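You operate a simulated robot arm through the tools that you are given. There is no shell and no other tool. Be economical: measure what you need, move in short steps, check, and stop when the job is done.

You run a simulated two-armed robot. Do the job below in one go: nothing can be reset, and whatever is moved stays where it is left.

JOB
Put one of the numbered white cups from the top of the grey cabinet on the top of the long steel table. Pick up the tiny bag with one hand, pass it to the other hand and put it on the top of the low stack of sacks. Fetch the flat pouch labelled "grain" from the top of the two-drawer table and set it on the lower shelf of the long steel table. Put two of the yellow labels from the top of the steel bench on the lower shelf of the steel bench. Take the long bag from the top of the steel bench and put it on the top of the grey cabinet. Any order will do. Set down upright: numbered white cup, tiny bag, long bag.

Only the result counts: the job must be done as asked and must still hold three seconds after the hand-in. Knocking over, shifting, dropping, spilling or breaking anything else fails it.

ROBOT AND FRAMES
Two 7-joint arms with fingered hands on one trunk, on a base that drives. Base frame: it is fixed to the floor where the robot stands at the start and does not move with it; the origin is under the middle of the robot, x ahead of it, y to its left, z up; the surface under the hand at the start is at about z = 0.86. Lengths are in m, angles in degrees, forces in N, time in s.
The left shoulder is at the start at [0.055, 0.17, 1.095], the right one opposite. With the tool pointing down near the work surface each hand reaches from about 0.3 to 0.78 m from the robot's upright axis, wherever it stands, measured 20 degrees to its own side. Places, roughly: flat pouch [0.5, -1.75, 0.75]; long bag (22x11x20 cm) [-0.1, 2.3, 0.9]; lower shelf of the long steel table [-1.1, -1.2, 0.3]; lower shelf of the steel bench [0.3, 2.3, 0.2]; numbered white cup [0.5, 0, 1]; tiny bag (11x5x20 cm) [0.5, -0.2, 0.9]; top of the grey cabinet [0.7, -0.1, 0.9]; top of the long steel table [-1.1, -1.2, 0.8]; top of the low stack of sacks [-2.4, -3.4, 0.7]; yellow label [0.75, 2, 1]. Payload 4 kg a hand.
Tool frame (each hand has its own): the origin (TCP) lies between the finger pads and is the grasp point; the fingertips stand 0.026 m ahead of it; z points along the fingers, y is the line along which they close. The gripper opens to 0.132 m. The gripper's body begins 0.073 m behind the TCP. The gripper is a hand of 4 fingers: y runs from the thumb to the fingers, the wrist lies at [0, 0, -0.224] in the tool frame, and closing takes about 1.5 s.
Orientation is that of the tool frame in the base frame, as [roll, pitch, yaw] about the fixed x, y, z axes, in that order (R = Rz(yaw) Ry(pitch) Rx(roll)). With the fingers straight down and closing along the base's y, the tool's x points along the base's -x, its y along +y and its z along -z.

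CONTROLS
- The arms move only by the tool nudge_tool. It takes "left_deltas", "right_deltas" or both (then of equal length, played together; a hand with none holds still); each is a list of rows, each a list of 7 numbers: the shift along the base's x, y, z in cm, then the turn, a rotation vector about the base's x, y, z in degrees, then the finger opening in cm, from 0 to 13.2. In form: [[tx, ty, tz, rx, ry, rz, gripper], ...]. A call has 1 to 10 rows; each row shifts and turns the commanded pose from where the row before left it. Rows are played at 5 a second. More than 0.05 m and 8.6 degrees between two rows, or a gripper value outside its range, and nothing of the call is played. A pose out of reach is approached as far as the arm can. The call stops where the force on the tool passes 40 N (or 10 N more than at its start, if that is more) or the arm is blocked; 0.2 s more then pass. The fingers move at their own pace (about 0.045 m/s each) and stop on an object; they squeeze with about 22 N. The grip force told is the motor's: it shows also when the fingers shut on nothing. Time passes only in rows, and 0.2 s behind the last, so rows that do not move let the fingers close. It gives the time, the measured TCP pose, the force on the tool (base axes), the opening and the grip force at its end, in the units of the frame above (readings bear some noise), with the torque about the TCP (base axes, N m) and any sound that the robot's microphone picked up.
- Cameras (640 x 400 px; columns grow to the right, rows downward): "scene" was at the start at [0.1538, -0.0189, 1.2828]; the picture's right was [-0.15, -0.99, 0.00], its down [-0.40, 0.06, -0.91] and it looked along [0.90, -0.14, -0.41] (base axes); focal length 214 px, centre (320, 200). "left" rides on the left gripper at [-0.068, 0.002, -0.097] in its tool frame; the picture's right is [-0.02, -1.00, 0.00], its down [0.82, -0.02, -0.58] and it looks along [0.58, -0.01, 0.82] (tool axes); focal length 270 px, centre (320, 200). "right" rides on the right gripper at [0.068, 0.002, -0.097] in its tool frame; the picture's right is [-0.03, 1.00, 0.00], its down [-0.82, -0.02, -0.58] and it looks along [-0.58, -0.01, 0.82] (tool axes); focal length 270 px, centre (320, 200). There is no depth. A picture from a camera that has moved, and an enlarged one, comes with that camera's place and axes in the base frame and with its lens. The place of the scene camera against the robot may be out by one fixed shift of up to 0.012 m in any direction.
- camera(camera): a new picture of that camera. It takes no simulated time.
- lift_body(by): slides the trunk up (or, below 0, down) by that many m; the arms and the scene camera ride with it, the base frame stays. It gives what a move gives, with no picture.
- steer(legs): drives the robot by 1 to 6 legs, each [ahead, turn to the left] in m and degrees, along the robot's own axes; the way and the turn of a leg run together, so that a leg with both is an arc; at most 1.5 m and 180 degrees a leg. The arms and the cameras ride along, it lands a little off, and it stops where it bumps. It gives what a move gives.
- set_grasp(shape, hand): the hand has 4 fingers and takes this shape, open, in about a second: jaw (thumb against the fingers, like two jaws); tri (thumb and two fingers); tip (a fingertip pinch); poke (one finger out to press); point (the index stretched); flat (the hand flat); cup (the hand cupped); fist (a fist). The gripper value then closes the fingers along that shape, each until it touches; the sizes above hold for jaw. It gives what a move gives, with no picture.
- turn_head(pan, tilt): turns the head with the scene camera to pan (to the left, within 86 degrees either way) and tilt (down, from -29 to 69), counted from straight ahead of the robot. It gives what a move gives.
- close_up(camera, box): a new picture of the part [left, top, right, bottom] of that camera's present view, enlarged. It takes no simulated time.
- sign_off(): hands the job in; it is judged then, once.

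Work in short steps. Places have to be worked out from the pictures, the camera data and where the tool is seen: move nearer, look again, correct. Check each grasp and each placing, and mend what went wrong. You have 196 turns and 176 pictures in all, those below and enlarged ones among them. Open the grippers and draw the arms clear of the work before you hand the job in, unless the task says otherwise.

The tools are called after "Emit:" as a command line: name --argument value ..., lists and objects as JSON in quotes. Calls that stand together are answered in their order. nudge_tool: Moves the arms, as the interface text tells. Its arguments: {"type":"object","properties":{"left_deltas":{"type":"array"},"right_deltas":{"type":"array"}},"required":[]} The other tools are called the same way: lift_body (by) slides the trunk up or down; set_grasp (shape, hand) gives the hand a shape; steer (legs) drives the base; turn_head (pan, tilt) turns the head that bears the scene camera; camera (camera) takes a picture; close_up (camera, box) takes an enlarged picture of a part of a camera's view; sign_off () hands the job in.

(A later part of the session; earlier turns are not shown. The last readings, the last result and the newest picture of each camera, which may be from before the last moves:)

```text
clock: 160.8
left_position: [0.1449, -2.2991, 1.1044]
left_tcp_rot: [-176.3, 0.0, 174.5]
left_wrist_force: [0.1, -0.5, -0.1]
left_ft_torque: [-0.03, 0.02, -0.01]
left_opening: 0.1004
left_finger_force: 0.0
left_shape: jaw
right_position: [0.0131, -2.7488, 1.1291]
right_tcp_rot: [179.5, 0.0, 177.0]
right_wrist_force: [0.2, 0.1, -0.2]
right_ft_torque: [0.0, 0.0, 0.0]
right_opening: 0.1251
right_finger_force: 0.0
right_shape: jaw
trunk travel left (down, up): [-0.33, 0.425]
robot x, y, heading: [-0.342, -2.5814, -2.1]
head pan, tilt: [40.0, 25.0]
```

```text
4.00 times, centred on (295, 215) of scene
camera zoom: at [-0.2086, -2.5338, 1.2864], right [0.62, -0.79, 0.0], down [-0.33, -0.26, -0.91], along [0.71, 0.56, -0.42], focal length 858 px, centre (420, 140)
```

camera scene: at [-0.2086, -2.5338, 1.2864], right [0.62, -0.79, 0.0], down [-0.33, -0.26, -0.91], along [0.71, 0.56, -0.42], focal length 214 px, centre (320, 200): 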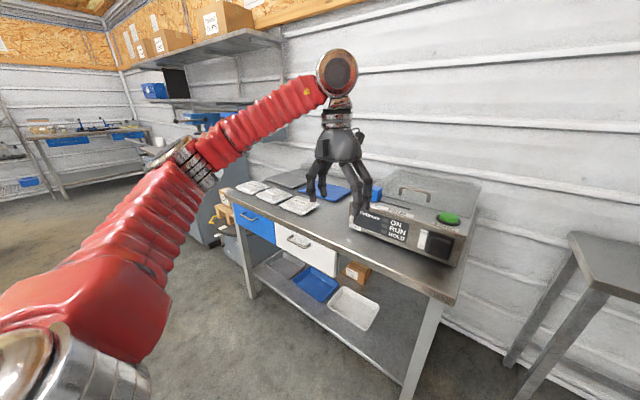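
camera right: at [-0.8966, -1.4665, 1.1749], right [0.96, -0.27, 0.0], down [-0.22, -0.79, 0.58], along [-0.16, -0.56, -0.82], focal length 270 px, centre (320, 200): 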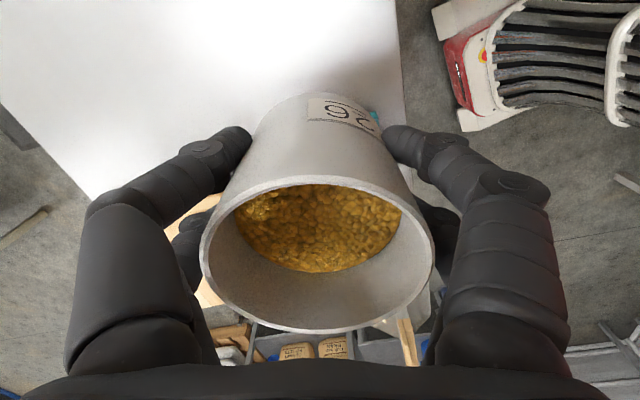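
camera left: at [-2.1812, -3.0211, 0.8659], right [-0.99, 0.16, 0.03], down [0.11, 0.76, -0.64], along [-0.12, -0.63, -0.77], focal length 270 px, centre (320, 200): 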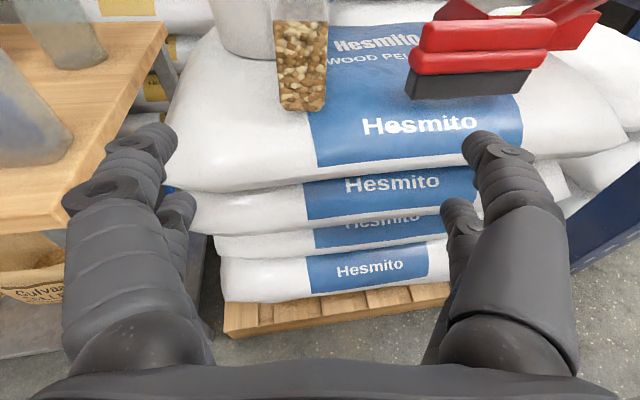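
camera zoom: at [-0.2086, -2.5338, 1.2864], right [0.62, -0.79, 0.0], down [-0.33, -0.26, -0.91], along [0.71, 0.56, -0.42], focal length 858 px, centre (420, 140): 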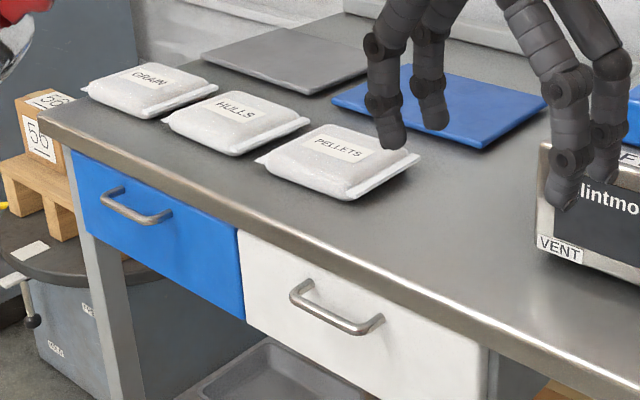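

The GRAIN pouch is the farthest, at about [0.55,-1.37]. I'll turn to +y, drive up the aisle to y≈-1.2 and then face the table.

Emit:
steer --legs '[[0.08, 46]]'

Emit:
steer --legs '[[0, 45]]'

Emit:
camera --camera "scene"

```text
clock: 163.7
left_position: [-0.1279, -2.0013, 1.1025]
left_tcp_rot: [-176.4, -0.2, -139.7]
left_wrist_force: [1.3, 0.3, -0.4]
left_ft_torque: [-0.03, 0.14, -0.04]
left_opening: 0.1
left_finger_force: 0.0
left_shape: jaw
right_position: [0.1025, -2.4102, 1.1273]
right_tcp_rot: [179.3, -0.4, -137.1]
right_wrist_force: [1.4, 0.1, -1.0]
right_ft_torque: [-0.05, 0.13, 0.01]
right_opening: 0.1247
right_finger_force: 0.2
right_shape: jaw
trunk travel left (down, up): [-0.33, 0.425]
robot x, y, heading: [-0.2361, -2.5822, 45.7]
head pan, tilt: [40.0, 25.0]
stopped in leg 1: the robot was blocked; the commanded pose is now the measured one
```

```text
clock: 165.8
left_position: [-0.4595, -2.0376, 1.1068]
left_tcp_rot: [-176.3, 0.1, -106.8]
left_wrist_force: [0.2, -0.1, 0.3]
left_ft_torque: [-0.05, 0.03, 0.02]
left_opening: 0.0999
left_finger_force: 0.1
left_shape: jaw
right_position: [-0.041, -2.2539, 1.1317]
right_tcp_rot: [179.6, 0.1, -104.4]
right_wrist_force: [-0.2, 1.0, 0.6]
right_ft_torque: [0.02, 0.02, -0.02]
right_opening: 0.1248
right_finger_force: 0.1
right_shape: jaw
trunk travel left (down, up): [-0.33, 0.425]
robot x, y, heading: [-0.2027, -2.5838, 79.6]
head pan, tilt: [40.0, 25.0]
stopped in leg 1: the robot was blocked; the commanded pose is now the measured one
```

```text
91 pictures are left
camera scene: at [-0.2349, -2.4559, 1.2863], right [0.87, 0.49, 0.0], down [0.21, -0.37, -0.91], along [-0.45, 0.79, -0.42], focal length 214 px, centre (320, 200)
```

scene: 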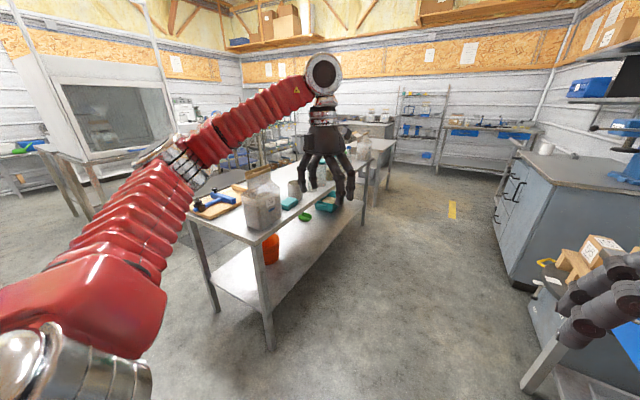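

Good clear aisle. Driving forward on a slight left arc to y≈-1.2.

Emit:
steer --legs '[[0.7, 12], [0.7, 2]]'

Emit:
steer --legs '[[0, -45]]'

Emit:
steer --legs '[[0, -45]]'

Emit:
turn_head --pan -15 --tilt 35

Emit:
camera --camera "scene"

```text
clock: 173.2
left_position: [-0.5614, -0.7169, 1.1068]
left_tcp_rot: [-176.3, 0.1, -93.0]
left_wrist_force: [0.4, -0.1, 0.1]
left_ft_torque: [-0.03, -0.01, -0.03]
left_opening: 0.1003
left_finger_force: 0.0
left_shape: jaw
right_position: [-0.1047, -0.828, 1.1312]
right_tcp_rot: [179.5, 0.1, -90.5]
right_wrist_force: [-0.3, 0.4, -0.3]
right_ft_torque: [-0.02, 0.0, -0.02]
right_opening: 0.1249
right_finger_force: 0.1
right_shape: jaw
trunk travel left (down, up): [-0.33, 0.425]
robot x, y, heading: [-0.1834, -1.1902, 93.4]
head pan, tilt: [40.0, 25.0]
```

```text
clock: 176.0
left_position: [-0.0991, -0.5894, 1.1084]
left_tcp_rot: [-176.6, 0.1, -139.6]
left_wrist_force: [0.2, 0.4, 0.2]
left_ft_torque: [-0.02, 0.01, 0.02]
left_opening: 0.0999
left_finger_force: 0.0
left_shape: jaw
right_position: [0.1344, -0.9967, 1.1311]
right_tcp_rot: [179.4, 0.1, -137.2]
right_wrist_force: [0.3, 0.5, 0.5]
right_ft_torque: [-0.01, -0.02, -0.03]
right_opening: 0.1249
right_finger_force: 0.1
right_shape: jaw
trunk travel left (down, up): [-0.33, 0.425]
robot x, y, heading: [-0.2173, -1.1619, 47.1]
head pan, tilt: [40.0, 25.0]
```

```text
clock: 179.0
left_position: [0.2774, -0.8501, 1.1095]
left_tcp_rot: [-176.6, 0.2, 174.7]
left_wrist_force: [-0.5, -1.0, -0.4]
left_ft_torque: [0.08, 0.03, -0.04]
left_opening: 0.1003
left_finger_force: 0.0
left_shape: jaw
right_position: [0.1491, -1.3021, 1.1315]
right_tcp_rot: [179.2, 0.2, 177.1]
right_wrist_force: [0.1, -0.7, -0.4]
right_ft_torque: [0.08, 0.03, -0.01]
right_opening: 0.1249
right_finger_force: 0.0
right_shape: jaw
trunk travel left (down, up): [-0.33, 0.425]
robot x, y, heading: [-0.2131, -1.1125, 1.7]
head pan, tilt: [40.0, 25.0]
stopped in leg 1: the robot was blocked; the commanded pose is now the measured one
```

```text
clock: 180.2
left_position: [0.2768, -0.8439, 1.1091]
left_tcp_rot: [-176.3, 0.2, 174.9]
left_wrist_force: [0.0, -1.2, -0.7]
left_ft_torque: [0.01, 0.03, 0.0]
left_opening: 0.1
left_finger_force: 0.0
left_shape: jaw
right_position: [0.1492, -1.2966, 1.1334]
right_tcp_rot: [179.6, 0.2, 177.1]
right_wrist_force: [1.4, 1.0, -0.2]
right_ft_torque: [0.0, 0.0, 0.03]
right_opening: 0.1251
right_finger_force: 0.0
right_shape: jaw
trunk travel left (down, up): [-0.33, 0.425]
robot x, y, heading: [-0.2159, -1.1141, 1.9]
head pan, tilt: [-15.0, 35.0]
```

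```text
90 pictures are left
camera scene: at [-0.0671, -1.1364, 1.2706], right [-0.23, -0.97, 0.0], down [-0.56, 0.13, -0.82], along [0.8, -0.18, -0.57], focal length 214 px, centre (320, 200)
```

scene: 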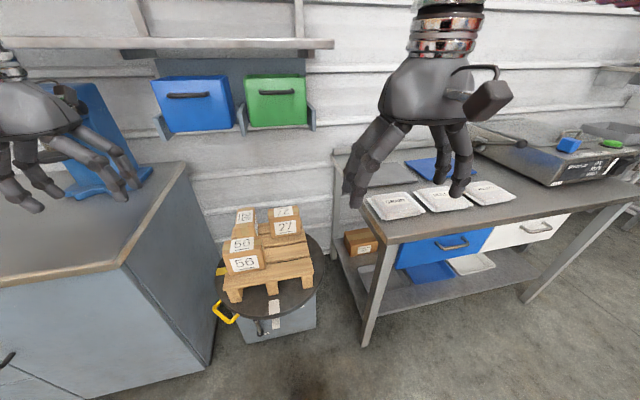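

Triangulating gives the GRAIN pouch at about [0.45,-1.515], z≈0.835. I'll turn 15° right and creep 0.1 m forward.

Emit:
steer --legs '[[0, -15], [0.1, 0]]'

Emit:
turn_head --pan -25 --tilt 40

Emit:
camera --camera "scene"

Emit:
camera --camera "right"

```text
clock: 182.4
left_position: [0.4286, -1.0065, 1.1072]
left_tcp_rot: [-176.3, -0.1, 159.8]
left_wrist_force: [1.2, -0.6, 0.4]
left_ft_torque: [0.01, 0.05, 0.01]
left_opening: 0.1002
left_finger_force: 0.1
left_shape: jaw
right_position: [0.1875, -1.4092, 1.1317]
right_tcp_rot: [179.4, 0.0, 162.1]
right_wrist_force: [-0.1, 0.6, -1.0]
right_ft_torque: [0.06, 0.03, -0.01]
right_opening: 0.1252
right_finger_force: 0.1
right_shape: jaw
trunk travel left (down, up): [-0.33, 0.425]
robot x, y, heading: [-0.1158, -1.1289, -13.1]
head pan, tilt: [-15.0, 35.0]
```

```text
clock: 183.1
left_position: [0.4276, -1.0033, 1.1093]
left_tcp_rot: [-176.3, 0.1, 159.7]
left_wrist_force: [-0.3, 0.0, -0.1]
left_ft_torque: [-0.03, -0.03, 0.01]
left_opening: 0.0998
left_finger_force: 0.1
left_shape: jaw
right_position: [0.1857, -1.4065, 1.1333]
right_tcp_rot: [179.4, 0.2, 162.0]
right_wrist_force: [0.6, 0.2, 0.0]
right_ft_torque: [-0.02, 0.01, 0.02]
right_opening: 0.1252
right_finger_force: 0.0
right_shape: jaw
trunk travel left (down, up): [-0.33, 0.425]
robot x, y, heading: [-0.1149, -1.1289, -13.1]
head pan, tilt: [-25.0, 40.0]
```

```text
89 pictures are left
camera scene: at [0.0119, -1.1984, 1.2632], right [-0.62, -0.79, 0.0], down [-0.51, 0.4, -0.77], along [0.6, -0.47, -0.64], focal length 214 px, centre (320, 200)
```

scene: 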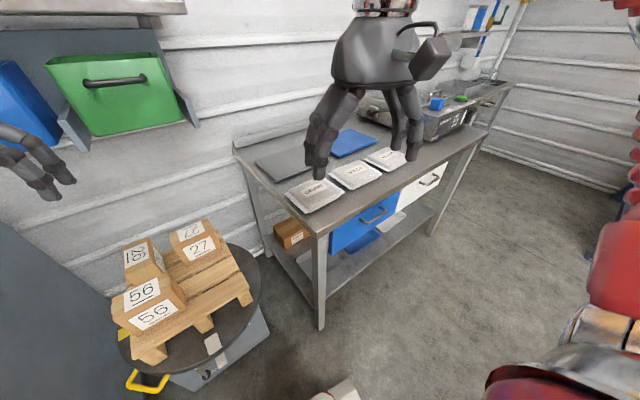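

```text
88 pictures are left
camera right: at [0.1217, -1.3859, 1.2294], right [0.33, 0.94, 0.01], down [0.77, -0.27, 0.58], along [0.55, -0.19, -0.81], focal length 270 px, centre (320, 200)
```

right: 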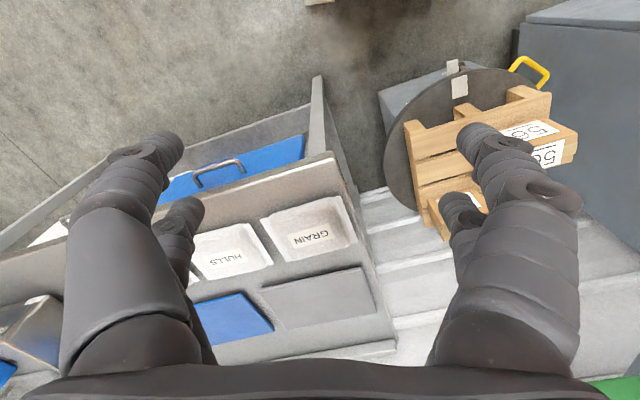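

Zooming into the pouch from the right-hand camera to measure it.

Emit:
close_up --camera "right" --box '[240, 170, 400, 270]'

Emit:
close_up --camera "scene" --box '[260, 140, 420, 240]'

```text
4.00 times, centred on (320, 220) of right
camera zoom: at [0.1217, -1.3859, 1.2294], right [0.33, 0.94, 0.01], down [0.77, -0.27, 0.58], along [0.55, -0.19, -0.81], focal length 1081 px, centre (320, 120)
```

zoom: 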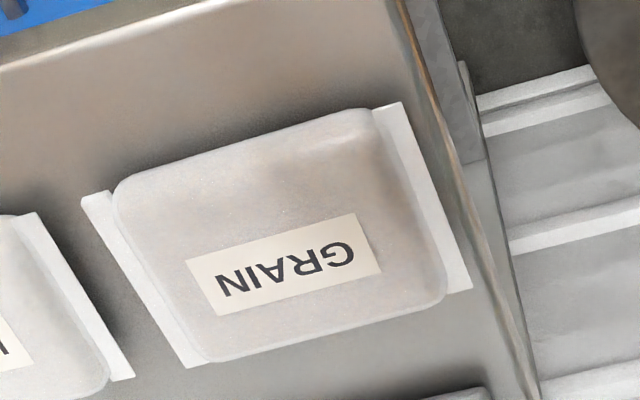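

```text
4.00 times, centred on (340, 190) of scene
camera zoom: at [0.0119, -1.1984, 1.2632], right [-0.62, -0.79, 0.0], down [-0.51, 0.4, -0.77], along [0.6, -0.47, -0.64], focal length 858 px, centre (240, 240)
```

zoom: 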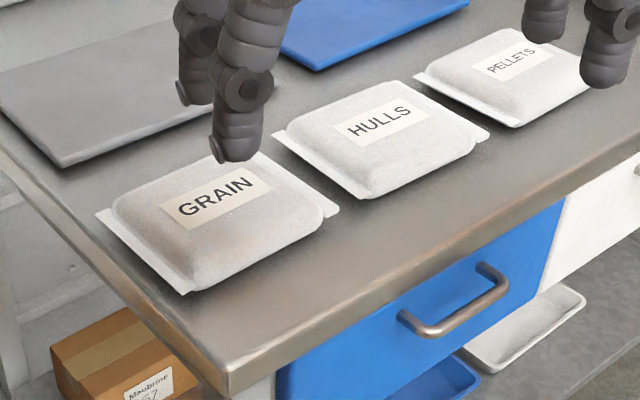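

The pouch body is about 11–12 cm across in x, centre ≈[0.462,-1.52], with edges parallel to y. I'll turn the right hand so it closes along x and move above it.

Emit:
nudge_tool --right_deltas '[[2, -1, 0, 0, 0, 8.3, 13.2], [2, -1, 0, 0, 0, 8.3, 13.2], [2, -1, 0, 0, 0, 8.3, 13.2], [2, -1, 0, 0, 0, 8.3, 13.2], [2, -1, 0, 0, 0, 8.3, 13.2], [2, -1, 0, 0, 0, 8.3, 13.2], [2, -1, 0, 0, 0, 8.3, 13.2], [2, -1, 0, 0, 0, 8.3, 13.2], [2, -1, 0, 0, 0, 8.3, 13.2], [2, -1, 0, 0, 0, 8.3, 13.2]]'

Emit:
nudge_tool --right_deltas '[[2.5, -0.4, -1, 0, 0, 8.3, 13.2], [2.5, -0.4, -1, 0, 0, 8.3, 13.2], [2.4, -0.4, -1, 0, 0, 8.3, 13.2], [0, 0, 0, 0, 0, 0, 13.2]]'

Emit:
camera --camera "right"

Emit:
camera --camera "scene"

```text
clock: 185.3
left_position: [0.4282, -1.0058, 1.1089]
left_tcp_rot: [-176.4, 0.0, 159.7]
left_wrist_force: [-0.6, -0.3, 0.2]
left_ft_torque: [0.01, 0.03, -0.02]
left_opening: 0.1
left_finger_force: 0.2
left_shape: jaw
right_position: [0.386, -1.5072, 1.132]
right_tcp_rot: [179.3, 0.3, -114.7]
right_wrist_force: [0.1, -0.7, 0.0]
right_ft_torque: [0.01, -0.02, 0.0]
right_opening: 0.1318
right_finger_force: 0.1
right_shape: jaw
trunk travel left (down, up): [-0.33, 0.425]
robot x, y, heading: [-0.1107, -1.1286, -13.1]
head pan, tilt: [-25.0, 40.0]
```

```text
clock: 186.3
left_position: [0.428, -1.0043, 1.109]
left_tcp_rot: [-176.3, 0.1, 159.7]
left_wrist_force: [-0.9, 0.8, -0.2]
left_ft_torque: [0.01, -0.02, 0.02]
left_opening: 0.1001
left_finger_force: 0.1
left_shape: jaw
right_position: [0.4179, -1.5217, 1.113]
right_tcp_rot: [179.6, 0.1, -95.6]
right_wrist_force: [-0.1, -0.2, 0.8]
right_ft_torque: [0.0, -0.01, -0.03]
right_opening: 0.1321
right_finger_force: 0.1
right_shape: jaw
right hand out of reach, approached as far as the arm can: row 2, 3
trunk travel left (down, up): [-0.33, 0.425]
robot x, y, heading: [-0.1141, -1.1296, -12.8]
head pan, tilt: [-25.0, 40.0]
```

```text
85 pictures are left
camera right: at [0.4114, -1.5909, 1.208], right [-0.99, 0.12, 0.01], down [0.1, 0.81, 0.58], along [0.06, 0.58, -0.81], focal length 270 px, centre (320, 200)
```

right: 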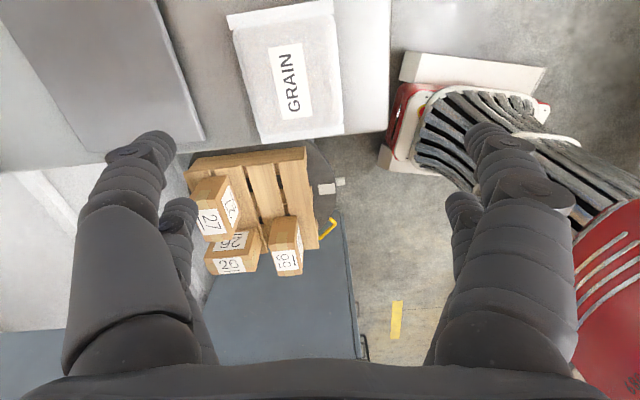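

```text
84 pictures are left
camera scene: at [0.0119, -1.1984, 1.2631], right [-0.62, -0.79, 0.0], down [-0.51, 0.4, -0.77], along [0.6, -0.47, -0.64], focal length 214 px, centre (320, 200)
```

scene: 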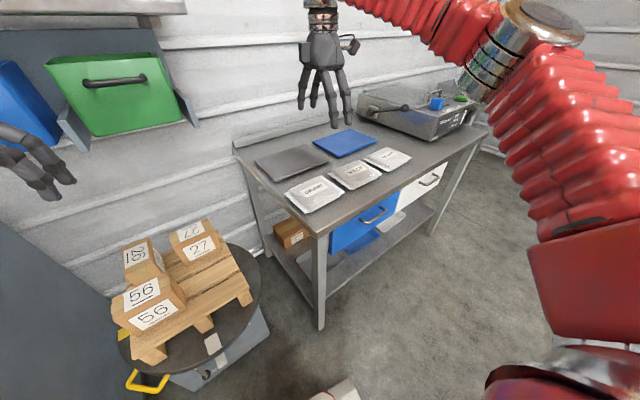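

Pouch centre measured at [0.453,-1.512]. Lowering to z≈0.95 (better reach), then shifting over it.

Emit:
nudge_tool --right_deltas '[[0, 0, -4, 0, 0, 5, 13.2], [0, 0, -4, 0, 0, 0.6, 13.2], [0.5, 0.5, -4, 0, 0, 0, 13.2], [1, 0.5, -2, 0, 0, 0, 13.2], [1, 0, -2, 0, 0, 0, 13.2], [1, 0, 0, 0, 0, 0, 13.2], [0, 0, 0, 0, 0, 0, 13.2]]'

Emit:
camera --camera "right"

```text
clock: 187.9
left_position: [0.4276, -1.0053, 1.1098]
left_tcp_rot: [-176.3, 0.1, 159.7]
left_wrist_force: [0.4, 0.4, 0.4]
left_ft_torque: [-0.01, -0.03, 0.0]
left_opening: 0.0999
left_finger_force: 0.1
left_shape: jaw
right_position: [0.4497, -1.5108, 0.9526]
right_tcp_rot: [179.5, 0.3, -90.1]
right_wrist_force: [-0.9, 0.3, 0.3]
right_ft_torque: [-0.04, -0.02, 0.01]
right_opening: 0.1319
right_finger_force: 0.0
right_shape: jaw
right hand out of reach, approached as far as the arm can: row 6
trunk travel left (down, up): [-0.33, 0.425]
robot x, y, heading: [-0.1135, -1.1255, -13.2]
head pan, tilt: [-25.0, 40.0]
```

```text
83 pictures are left
camera right: at [0.4504, -1.5799, 1.0487], right [-1.0, 0.02, 0.01], down [0.02, 0.81, 0.58], along [0.01, 0.58, -0.81], focal length 270 px, centre (320, 200)
```

right: 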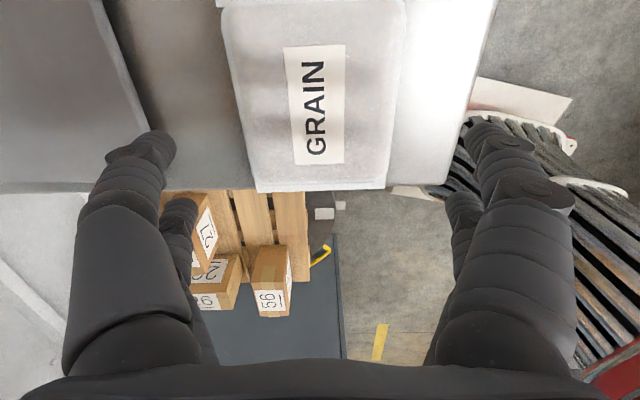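

Alignment is good. Lowering to just above the pouch top and rechecking.

Emit:
nudge_tool --right_deltas '[[0.3, 0, -3, 0, 0, 0, 13.2], [0, 0, -3, 0, 0, 0, 13.2], [0, 0, -1, 0, 0, 0, 13.2]]'

Emit:
camera --camera "right"

Emit:
close_up --camera "scene" --box '[240, 110, 400, 210]'

```text
clock: 188.7
left_position: [0.4278, -1.0052, 1.1082]
left_tcp_rot: [-176.3, 0.2, 159.8]
left_wrist_force: [0.1, -0.9, -0.7]
left_ft_torque: [0.01, 0.0, 0.02]
left_opening: 0.1
left_finger_force: 0.1
left_shape: jaw
right_position: [0.4436, -1.5139, 0.8839]
right_tcp_rot: [179.4, 0.3, -89.8]
right_wrist_force: [-0.1, -0.3, 0.4]
right_ft_torque: [-0.01, 0.01, 0.01]
right_opening: 0.1316
right_finger_force: 0.1
right_shape: jaw
right hand out of reach, approached as far as the arm can: row 1, 2
trunk travel left (down, up): [-0.33, 0.425]
robot x, y, heading: [-0.1134, -1.1267, -13.3]
head pan, tilt: [-25.0, 40.0]
```

```text
82 pictures are left
camera right: at [0.4436, -1.5828, 0.9795], right [-1.0, 0.02, 0.01], down [0.02, 0.81, 0.58], along [0.01, 0.58, -0.81], focal length 270 px, centre (320, 200)
```

right: 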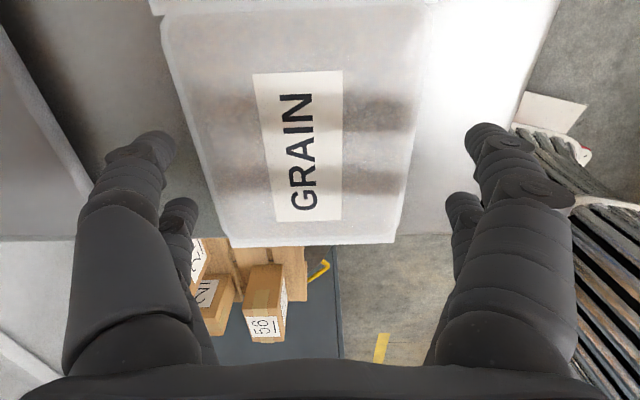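

```text
4.00 times, centred on (320, 160) of scene
camera zoom: at [0.0126, -1.1987, 1.263], right [-0.62, -0.79, 0.0], down [-0.51, 0.4, -0.77], along [0.6, -0.47, -0.64], focal length 858 px, centre (320, 360)
```

zoom: 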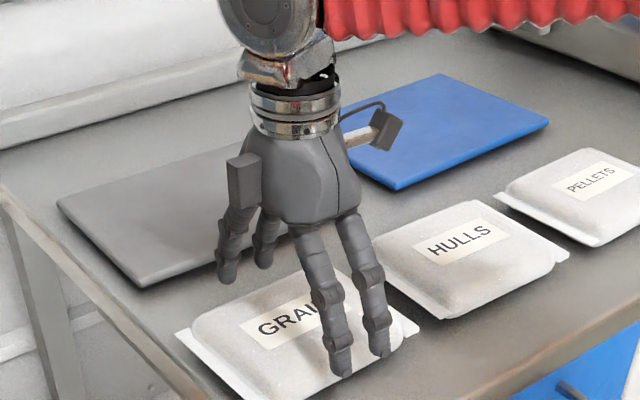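

Reach is limiting by ~1 cm. I'll raise the hand a bit and creep the base 4 cm forward.

Emit:
nudge_tool --right_deltas '[[0, 0, 3, 0, 0, 0, 13.2], [-1, 0, 2, 0, 0, 0, 13.2]]'

Emit:
steer --legs '[[0.05, 0]]'

Emit:
camera --camera "right"

```text
clock: 189.3
left_position: [0.4267, -1.0043, 1.1095]
left_tcp_rot: [-176.3, 0.1, 159.8]
left_wrist_force: [-0.7, -0.9, 1.0]
left_ft_torque: [0.02, -0.02, 0.02]
left_opening: 0.1002
left_finger_force: 0.0
left_shape: jaw
right_position: [0.4353, -1.514, 0.9322]
right_tcp_rot: [179.4, 0.1, -90.0]
right_wrist_force: [-0.8, -0.8, 1.4]
right_ft_torque: [0.02, -0.02, -0.03]
right_opening: 0.1318
right_finger_force: 0.0
right_shape: jaw
trunk travel left (down, up): [-0.33, 0.425]
robot x, y, heading: [-0.1173, -1.1271, -12.9]
head pan, tilt: [-25.0, 40.0]
```

```text
clock: 190.2
left_position: [0.4801, -1.0188, 1.1066]
left_tcp_rot: [-176.3, -0.1, 159.6]
left_wrist_force: [0.5, -0.5, -0.2]
left_ft_torque: [-0.01, 0.06, 0.01]
left_opening: 0.1002
left_finger_force: 0.0
left_shape: jaw
right_position: [0.4878, -1.5277, 0.93]
right_tcp_rot: [179.4, 0.3, -90.1]
right_wrist_force: [0.7, -0.2, 0.4]
right_ft_torque: [0.01, 0.02, -0.02]
right_opening: 0.1314
right_finger_force: 0.1
right_shape: jaw
trunk travel left (down, up): [-0.33, 0.425]
robot x, y, heading: [-0.0619, -1.1388, -12.8]
head pan, tilt: [-25.0, 40.0]
```

```text
80 pictures are left
camera right: at [0.4876, -1.5965, 1.0259], right [-1.0, 0.03, 0.01], down [0.03, 0.81, 0.58], along [0.01, 0.58, -0.81], focal length 270 px, centre (320, 200)
```

right: 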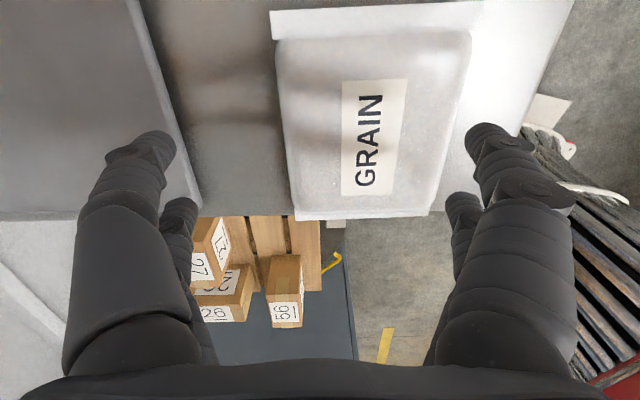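

Pouch centre is [0.456,-1.511]. Shifting and descending in small steps between the pouch edges.

Emit:
nudge_tool --right_deltas '[[-3.2, 1.7, 0, 0, 0, 0, 13.2], [0, 0, -3, 0, 0, 0, 13.2], [0, 0, -2, 0, 0, 0, 13.2], [0, 0, 0, 0, 0, 0, 13.2]]'

Emit:
camera --camera "right"

```text
clock: 191.2
left_position: [0.4782, -1.0167, 1.1097]
left_tcp_rot: [-176.4, -0.1, 159.6]
left_wrist_force: [0.5, -0.7, 0.2]
left_ft_torque: [-0.02, 0.04, 0.0]
left_opening: 0.1003
left_finger_force: 0.0
left_shape: jaw
right_position: [0.4548, -1.5067, 0.8828]
right_tcp_rot: [179.4, 0.3, -90.1]
right_wrist_force: [-0.7, -0.6, -0.2]
right_ft_torque: [0.01, -0.02, -0.02]
right_opening: 0.1319
right_finger_force: 0.1
right_shape: jaw
trunk travel left (down, up): [-0.33, 0.425]
robot x, y, heading: [-0.0649, -1.1414, -13.3]
head pan, tilt: [-25.0, 40.0]
```

```text
79 pictures are left
camera right: at [0.4549, -1.5779, 0.9788], right [-1.0, 0.03, 0.01], down [0.03, 0.81, 0.58], along [0.01, 0.58, -0.81], focal length 270 px, centre (320, 200)
```

right: 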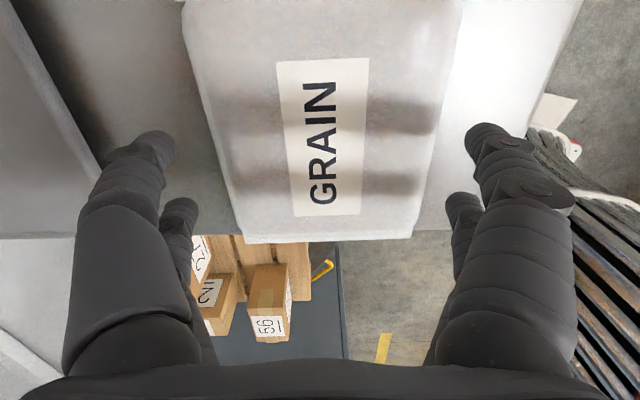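

Slightly off by 3 mm; correcting and descending in 1 cm steps.

Emit:
nudge_tool --right_deltas '[[-0.3, 0, -1, 0, 0, 0, 13.2], [0, 0, -1, 0, 0, 0, 13.2], [0, 0, -0.7, 0, 0, 0, 13.2], [0, 0, 0, 0, 0, 0, 13.2]]'

Emit:
camera --camera "right"

Emit:
close_up --camera "scene" --box '[240, 110, 400, 210]'

```text
clock: 192.2
left_position: [0.4771, -1.0174, 1.1105]
left_tcp_rot: [-176.5, -0.1, 159.5]
left_wrist_force: [-0.7, 0.5, 0.8]
left_ft_torque: [-0.02, 0.0, 0.02]
left_opening: 0.1
left_finger_force: 0.1
left_shape: jaw
right_position: [0.4493, -1.5088, 0.8562]
right_tcp_rot: [179.4, 0.3, -90.1]
right_wrist_force: [-0.3, -0.2, -0.3]
right_ft_torque: [-0.01, -0.05, 0.01]
right_opening: 0.1317
right_finger_force: 0.1
right_shape: jaw
trunk travel left (down, up): [-0.33, 0.425]
robot x, y, heading: [-0.0626, -1.1403, -13.1]
head pan, tilt: [-25.0, 40.0]
```

```text
78 pictures are left
camera right: at [0.4504, -1.578, 0.9513], right [-1.0, 0.03, 0.01], down [0.03, 0.81, 0.58], along [0.01, 0.58, -0.81], focal length 270 px, centre (320, 200)
```

right: 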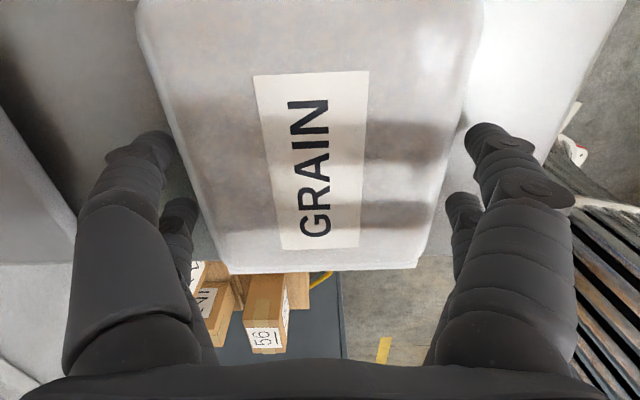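

```text
4.00 times, centred on (320, 160) of scene
camera zoom: at [0.0623, -1.2103, 1.2631], right [-0.62, -0.79, 0.0], down [-0.51, 0.4, -0.77], along [0.6, -0.47, -0.64], focal length 858 px, centre (320, 360)
```

zoom: 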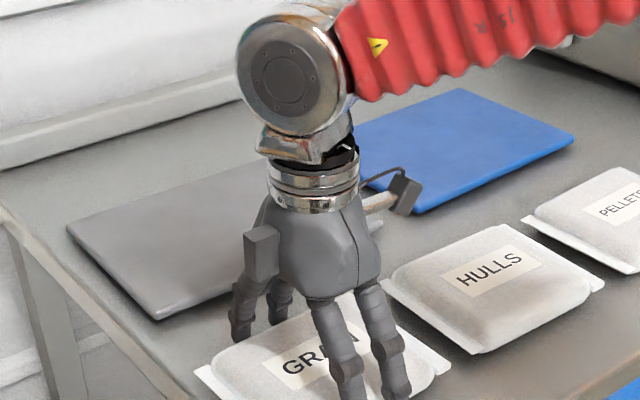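

Centred, with a few mm clearance per side. Continuing down slowly.

Emit:
nudge_tool --right_deltas '[[0.15, 0, -0.5, 0, 0, 0, 13.2], [0, 0, -0.5, 0, 0, 0, 13.2], [0, 0, 0, 0, 0, 0, 13.2]]'

Emit:
camera --camera "right"

```text
clock: 193.0
left_position: [0.4778, -1.0166, 1.1079]
left_tcp_rot: [-176.4, 0.0, 159.7]
left_wrist_force: [0.5, -0.1, -0.6]
left_ft_torque: [-0.02, 0.02, 0.02]
left_opening: 0.1002
left_finger_force: 0.0
left_shape: jaw
right_position: [0.4515, -1.509, 0.8466]
right_tcp_rot: [179.4, 0.2, -90.2]
right_wrist_force: [-0.6, 0.5, -0.1]
right_ft_torque: [0.01, -0.06, 0.01]
right_opening: 0.1319
right_finger_force: 0.1
right_shape: jaw
trunk travel left (down, up): [-0.33, 0.425]
robot x, y, heading: [-0.0687, -1.1395, -13.1]
head pan, tilt: [-25.0, 40.0]
```

```text
76 pictures are left
camera right: at [0.4514, -1.578, 0.9417], right [-1.0, 0.03, 0.01], down [0.03, 0.81, 0.58], along [0.01, 0.58, -0.81], focal length 270 px, centre (320, 200)
```

right: 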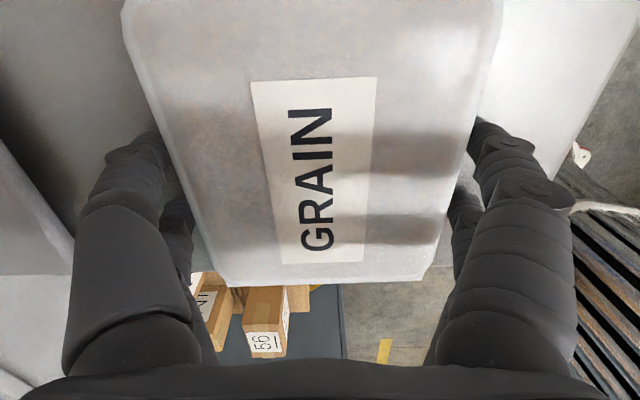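

The pouch now occludes the fingertips on both sides, so the fingers straddle it. Lowering another centimetre, watching for contact.

Emit:
nudge_tool --right_deltas '[[0, 0, -0.5, 0, 0, 0, 13.2], [0, 0, -0.5, 0, 0, 0, 13.2], [0, 0, 0, 0, 0, 0, 13.2]]'

Emit:
nudge_tool --right_deltas '[[0, 0, 0, 0, 0, 0, 11], [0, 0, 0, 0, 0, 0, 9], [0, 0, 0, 0, 0, 0, 7], [0, 0, 0, 0, 0, 0, 5], [0, 0, 0, 0, 0, 0, 5], [0, 0, 0, 0, 0, 0, 5]]'

Emit:
camera --camera "right"

```text
clock: 193.8
left_position: [0.4761, -1.0176, 1.1105]
left_tcp_rot: [-176.2, 0.1, 159.7]
left_wrist_force: [0.3, 0.2, 0.3]
left_ft_torque: [0.01, 0.02, 0.0]
left_opening: 0.1001
left_finger_force: 0.1
left_shape: jaw
right_position: [0.4527, -1.5092, 0.8437]
right_tcp_rot: [-179.7, 0.3, -90.2]
right_wrist_force: [-6.4, -0.5, 17.4]
right_ft_torque: [-0.07, -0.58, -0.07]
right_opening: 0.1315
right_finger_force: 0.1
right_shape: jaw
trunk travel left (down, up): [-0.33, 0.425]
robot x, y, heading: [-0.0638, -1.1408, -12.9]
head pan, tilt: [-25.0, 40.0]
stopped in row 3 (right hand): the force on the tool passed its limit at 42 N (the readings are from after the stop); the commanded pose is now the measured one
```

```text
clock: 194.6
left_position: [0.4767, -1.0175, 1.1104]
left_tcp_rot: [-176.4, 0.1, 159.6]
left_wrist_force: [-0.5, -1.0, 0.2]
left_ft_torque: [-0.02, 0.0, 0.01]
left_opening: 0.1001
left_finger_force: 0.0
left_shape: jaw
right_position: [0.4551, -1.5088, 0.8462]
right_tcp_rot: [-179.4, 0.2, -90.1]
right_wrist_force: [-2.3, 1.6, 14.1]
right_ft_torque: [-0.04, 0.53, -0.01]
right_opening: 0.1188
right_finger_force: 21.9
right_shape: jaw
trunk travel left (down, up): [-0.33, 0.425]
robot x, y, heading: [-0.0654, -1.1361, -13.2]
head pan, tilt: [-25.0, 40.0]
stopped in row 4 (right hand): the force on the tool passed its limit at 40 N (the readings are from after the stop); the commanded pose is now the measured one
```

```text
75 pictures are left
camera right: at [0.4538, -1.5775, 0.9414], right [-1.0, 0.03, -0.01], down [0.02, 0.81, 0.58], along [0.02, 0.58, -0.81], focal length 270 px, centre (320, 200)
```

right: 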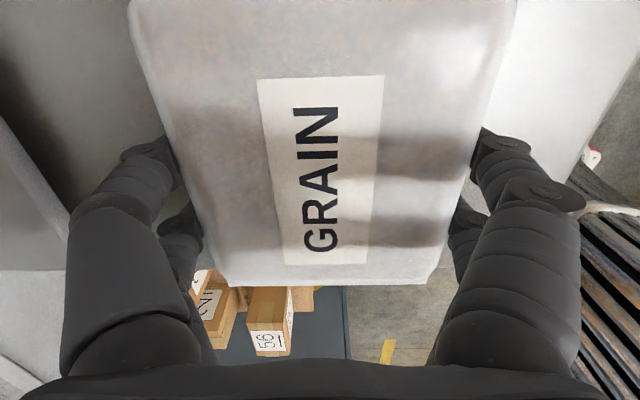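

The fingers grip the pouch at 11.9 cm with 22 N. I'll relieve the table pressure, keep squeezing and lift slowly.

Emit:
nudge_tool --right_deltas '[[0, 0, 0.2, 0, 0, 0, 6], [0, 0, 0, 0, 0, 0, 6], [0, 0, 0, 0, 0, 0, 6], [0, 0, 0.5, 0, 0, 0, 6], [0, 0, 1, 0, 0, 0, 6], [0, 0, 2, 0, 0, 0, 6], [0, 0, 0, 0, 0, 0, 6]]'

Emit:
camera --camera "right"

Emit:
close_up --camera "scene" --box '[240, 110, 400, 210]'

```text
clock: 196.2
left_position: [0.4789, -1.0174, 1.1099]
left_tcp_rot: [-176.4, 0.1, 159.6]
left_wrist_force: [-0.1, 0.0, 0.3]
left_ft_torque: [0.02, -0.02, -0.01]
left_opening: 0.1
left_finger_force: 0.0
left_shape: jaw
right_position: [0.4564, -1.5101, 0.8827]
right_tcp_rot: [-179.6, 0.3, -90.2]
right_wrist_force: [0.5, -0.1, -3.0]
right_ft_torque: [0.06, 0.02, 0.02]
right_opening: 0.1184
right_finger_force: 22.2
right_shape: jaw
trunk travel left (down, up): [-0.33, 0.425]
robot x, y, heading: [-0.0608, -1.137, -13.3]
head pan, tilt: [-25.0, 40.0]
```

```text
74 pictures are left
camera right: at [0.455, -1.5789, 0.9774], right [-1.0, 0.03, 0.0], down [0.02, 0.81, 0.58], along [0.02, 0.58, -0.81], focal length 270 px, centre (320, 200)
```

right: 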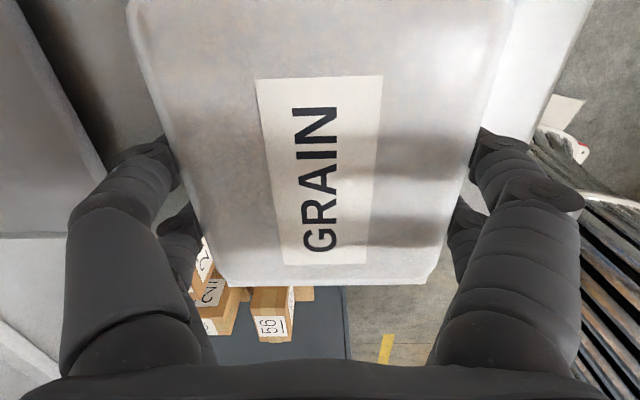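

```text
4.00 times, centred on (320, 160) of scene
camera zoom: at [0.0629, -1.2107, 1.2629], right [-0.62, -0.79, 0.0], down [-0.51, 0.4, -0.77], along [0.6, -0.47, -0.64], focal length 858 px, centre (320, 360)
```

zoom: 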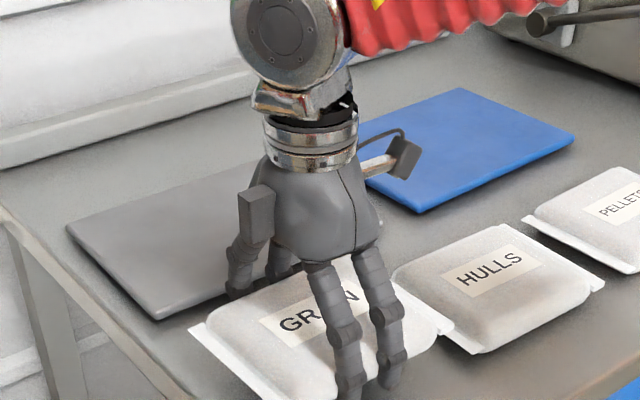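

The pouch is lifted cleanly. Raising it and drawing it in, then backing off and turning toward the long table.

Emit:
nudge_tool --right_deltas '[[0, 0, 4, 0, 0, 0, 6], [0, 0, 4, 0, 0, 0, 6], [0, 0, 4, 0, 0, 0, 6], [-2, 0.5, 4, 0, 0, 0, 6], [-3, 1, 2, 0, 0, 0, 6], [-3, 1, 2, 0, 0, 0, 6], [-3, 1, 0, 0, 0, 0, 6], [-2, 1, 0, 0, 0, 0, 6]]'

Emit:
steer --legs '[[-0.2, 0]]'

Emit:
steer --legs '[[0, -40]]'

Emit:
steer --legs '[[0, -38]]'

Emit:
turn_head --pan -10 --tilt 30

Emit:
camera --camera "scene"

```text
clock: 198.0
left_position: [0.4769, -1.0169, 1.111]
left_tcp_rot: [-176.3, 0.2, 159.6]
left_wrist_force: [0.6, 0.0, 0.1]
left_ft_torque: [0.05, -0.03, -0.01]
left_opening: 0.1
left_finger_force: 0.0
left_shape: jaw
right_position: [0.3262, -1.4634, 1.0828]
right_tcp_rot: [-179.6, 0.2, -90.2]
right_wrist_force: [-0.3, 0.4, -3.1]
right_ft_torque: [0.03, 0.0, -0.01]
right_opening: 0.1183
right_finger_force: 22.6
right_shape: jaw
trunk travel left (down, up): [-0.33, 0.425]
robot x, y, heading: [-0.0605, -1.1433, -13.1]
head pan, tilt: [-25.0, 40.0]
```

```text
clock: 199.7
left_position: [0.2796, -0.9737, 1.1097]
left_tcp_rot: [-176.4, 0.2, 159.3]
left_wrist_force: [-1.4, 0.3, -0.2]
left_ft_torque: [0.02, -0.02, 0.02]
left_opening: 0.1003
left_finger_force: 0.1
left_shape: jaw
right_position: [0.127, -1.4185, 1.0823]
right_tcp_rot: [-179.6, 0.3, -90.4]
right_wrist_force: [-1.3, 0.1, -3.9]
right_ft_torque: [0.03, -0.01, -0.03]
right_opening: 0.1183
right_finger_force: 21.9
right_shape: jaw
trunk travel left (down, up): [-0.33, 0.425]
robot x, y, heading: [-0.2582, -1.0934, -13.5]
head pan, tilt: [-25.0, 40.0]
```

```text
clock: 202.2
left_position: [0.2308, -1.3518, 1.1105]
left_tcp_rot: [-176.4, 0.0, 119.4]
left_wrist_force: [0.4, -0.4, -0.2]
left_ft_torque: [0.01, 0.01, 0.01]
left_opening: 0.1001
left_finger_force: 0.2
left_shape: jaw
right_position: [-0.1712, -1.5956, 1.0827]
right_tcp_rot: [-179.6, 0.2, -130.4]
right_wrist_force: [0.0, -0.4, -3.2]
right_ft_torque: [0.02, -0.03, -0.01]
right_opening: 0.1182
right_finger_force: 21.5
right_shape: jaw
trunk travel left (down, up): [-0.33, 0.425]
robot x, y, heading: [-0.2333, -1.0691, -53.3]
head pan, tilt: [-25.0, 40.0]
```

```text
clock: 204.5
left_position: [-0.037, -1.5739, 1.1114]
left_tcp_rot: [-176.4, 0.0, 81.6]
left_wrist_force: [-0.1, 0.5, -0.1]
left_ft_torque: [0.0, 0.01, 0.0]
left_opening: 0.0997
left_finger_force: 0.1
left_shape: jaw
right_position: [-0.5045, -1.5184, 1.0829]
right_tcp_rot: [-179.6, 0.4, -168.3]
right_wrist_force: [0.3, 0.5, -3.0]
right_ft_torque: [0.01, -0.04, 0.0]
right_opening: 0.1181
right_finger_force: 22.1
right_shape: jaw
trunk travel left (down, up): [-0.33, 0.425]
robot x, y, heading: [-0.1873, -1.0676, -90.9]
head pan, tilt: [-25.0, 40.0]
```

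```text
clock: 205.3
left_position: [-0.0334, -1.5738, 1.1113]
left_tcp_rot: [-176.2, 0.1, 81.7]
left_wrist_force: [1.3, 0.5, -0.9]
left_ft_torque: [-0.02, 0.07, 0.04]
left_opening: 0.1
left_finger_force: 0.1
left_shape: jaw
right_position: [-0.5017, -1.5187, 1.0848]
right_tcp_rot: [-179.8, 0.1, -168.1]
right_wrist_force: [0.5, 0.7, -3.2]
right_ft_torque: [0.01, 0.05, 0.02]
right_opening: 0.1181
right_finger_force: 21.8
right_shape: jaw
trunk travel left (down, up): [-0.33, 0.425]
robot x, y, heading: [-0.1896, -1.0708, -90.9]
head pan, tilt: [-10.0, 30.0]
```

```text
72 pictures are left
camera scene: at [-0.1992, -1.222, 1.2784], right [-0.98, 0.19, 0.0], down [0.09, 0.49, -0.87], along [-0.16, -0.85, -0.5], focal length 214 px, centre (320, 200)
```

scene: 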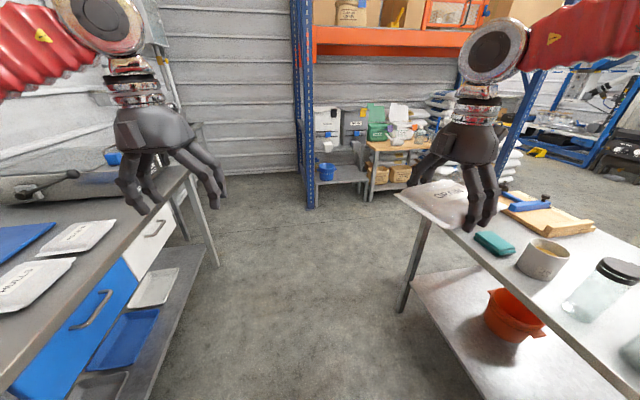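

Turns work fine in single calls. Driving to y≈-1.52 and turning right to face the table.

Emit:
steer --legs '[[0.42, 0]]'

Emit:
steer --legs '[[0, -45]]'

Emit:
steer --legs '[[0, -44]]'

Emit:
turn_head --pan 0 --tilt 45

Emit:
camera --camera "scene"

```text
clock: 207.9
left_position: [-0.0444, -2.0036, 1.111]
left_tcp_rot: [-176.4, 0.0, 81.5]
left_wrist_force: [0.3, 0.3, -0.2]
left_ft_torque: [0.0, 0.0, 0.02]
left_opening: 0.1002
left_finger_force: 0.0
left_shape: jaw
right_position: [-0.511, -1.9476, 1.0836]
right_tcp_rot: [-179.7, 0.4, -168.4]
right_wrist_force: [0.6, -0.4, -5.0]
right_ft_torque: [0.05, -0.04, -0.01]
right_opening: 0.118
right_finger_force: 22.4
right_shape: jaw
trunk travel left (down, up): [-0.33, 0.425]
robot x, y, heading: [-0.1932, -1.5025, -91.1]
head pan, tilt: [-10.0, 30.0]
```

```text
clock: 210.6
left_position: [-0.4334, -1.9679, 1.1121]
left_tcp_rot: [-176.4, 0.0, 37.8]
left_wrist_force: [-0.9, -0.4, 0.0]
left_ft_torque: [0.04, -0.01, -0.02]
left_opening: 0.1
left_finger_force: 0.0
left_shape: jaw
right_position: [-0.7314, -1.6036, 1.0833]
right_tcp_rot: [-179.7, 0.3, 148.0]
right_wrist_force: [0.3, -0.8, -3.8]
right_ft_torque: [-0.04, 0.01, -0.02]
right_opening: 0.1182
right_finger_force: 22.1
right_shape: jaw
trunk travel left (down, up): [-0.33, 0.425]
robot x, y, heading: [-0.1641, -1.5307, -134.5]
head pan, tilt: [-10.0, 30.0]
```

```text
clock: 213.2
left_position: [-0.6609, -1.6603, 1.1121]
left_tcp_rot: [-176.3, 0.0, -5.8]
left_wrist_force: [-0.9, 0.3, -0.7]
left_ft_torque: [-0.04, 0.02, 0.02]
left_opening: 0.0999
left_finger_force: 0.1
left_shape: jaw
right_position: [-0.6281, -1.1912, 1.085]
right_tcp_rot: [-179.7, 0.3, 104.4]
right_wrist_force: [-0.3, -1.0, -3.4]
right_ft_torque: [-0.01, 0.01, 0.01]
right_opening: 0.1179
right_finger_force: 22.5
right_shape: jaw
trunk travel left (down, up): [-0.33, 0.425]
robot x, y, heading: [-0.1605, -1.5764, -177.5]
head pan, tilt: [-10.0, 30.0]
```

```text
clock: 214.0
left_position: [-0.6623, -1.6642, 1.1132]
left_tcp_rot: [-176.3, 0.1, -5.7]
left_wrist_force: [-0.2, -0.8, 0.2]
left_ft_torque: [0.04, 0.01, 0.0]
left_opening: 0.1003
left_finger_force: 0.1
left_shape: jaw
right_position: [-0.6269, -1.195, 1.0862]
right_tcp_rot: [-179.7, 0.1, 104.4]
right_wrist_force: [-0.7, -2.2, -2.6]
right_ft_torque: [0.02, -0.03, -0.02]
right_opening: 0.1177
right_finger_force: 21.8
right_shape: jaw
trunk travel left (down, up): [-0.33, 0.425]
robot x, y, heading: [-0.1644, -1.58, -177.5]
head pan, tilt: [0.0, 45.0]
```

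```text
71 pictures are left
camera scene: at [-0.298, -1.5905, 1.2558], right [-0.04, 1.0, 0.0], down [0.71, 0.03, -0.71], along [-0.71, -0.03, -0.71], focal length 214 px, centre (320, 200)
```

scene: 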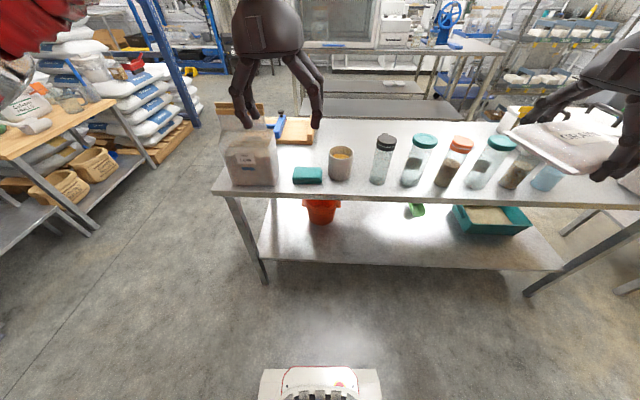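

Clear view. Pouch target is the free front strip of the lower shelf at about [-0.91,-1.32]. First I'll pull the left hand back and up so it stays clear.

Emit:
nudge_tool --left_deltas '[[1, -1, 3, 0, 0, 0, 6], [2, -1.5, 3, 0, 0, 0, 6], [2, -2, 3, 0, 0, 0, 6], [2, -2, 3, 0, 0, 0, 6], [2, -2, 3, 0, 0, 0, 6], [2, -2, 1, 0, 0, 0, 6], [2, -2, 0, 0, 0, 0, 6], [2, 0, 0, 0, 0, 0, 6]]'

Emit:
camera --camera "scene"

```text
clock: 215.8
left_position: [-0.5118, -1.7865, 1.2751]
left_tcp_rot: [-176.3, 0.2, -5.8]
left_wrist_force: [-0.9, -0.5, 0.0]
left_ft_torque: [-0.02, 0.02, -0.01]
left_opening: 0.0605
left_finger_force: 0.0
left_shape: jaw
right_position: [-0.6266, -1.1904, 1.0855]
right_tcp_rot: [-179.6, 0.3, 104.3]
right_wrist_force: [0.0, 1.0, -3.1]
right_ft_torque: [-0.01, 0.03, -0.04]
right_opening: 0.1181
right_finger_force: 22.6
right_shape: jaw
trunk travel left (down, up): [-0.33, 0.425]
robot x, y, heading: [-0.1639, -1.5802, -177.6]
head pan, tilt: [0.0, 45.0]
```

```text
70 pictures are left
camera scene: at [-0.2977, -1.5869, 1.2558], right [-0.04, 1.0, 0.0], down [0.71, 0.03, -0.71], along [-0.71, -0.03, -0.71], focal length 214 px, centre (320, 200)
```

scene: 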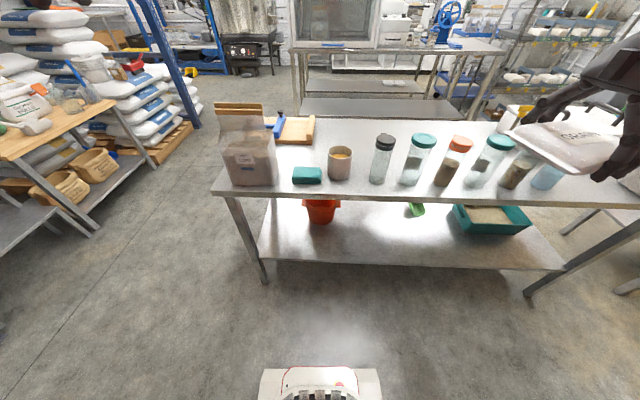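

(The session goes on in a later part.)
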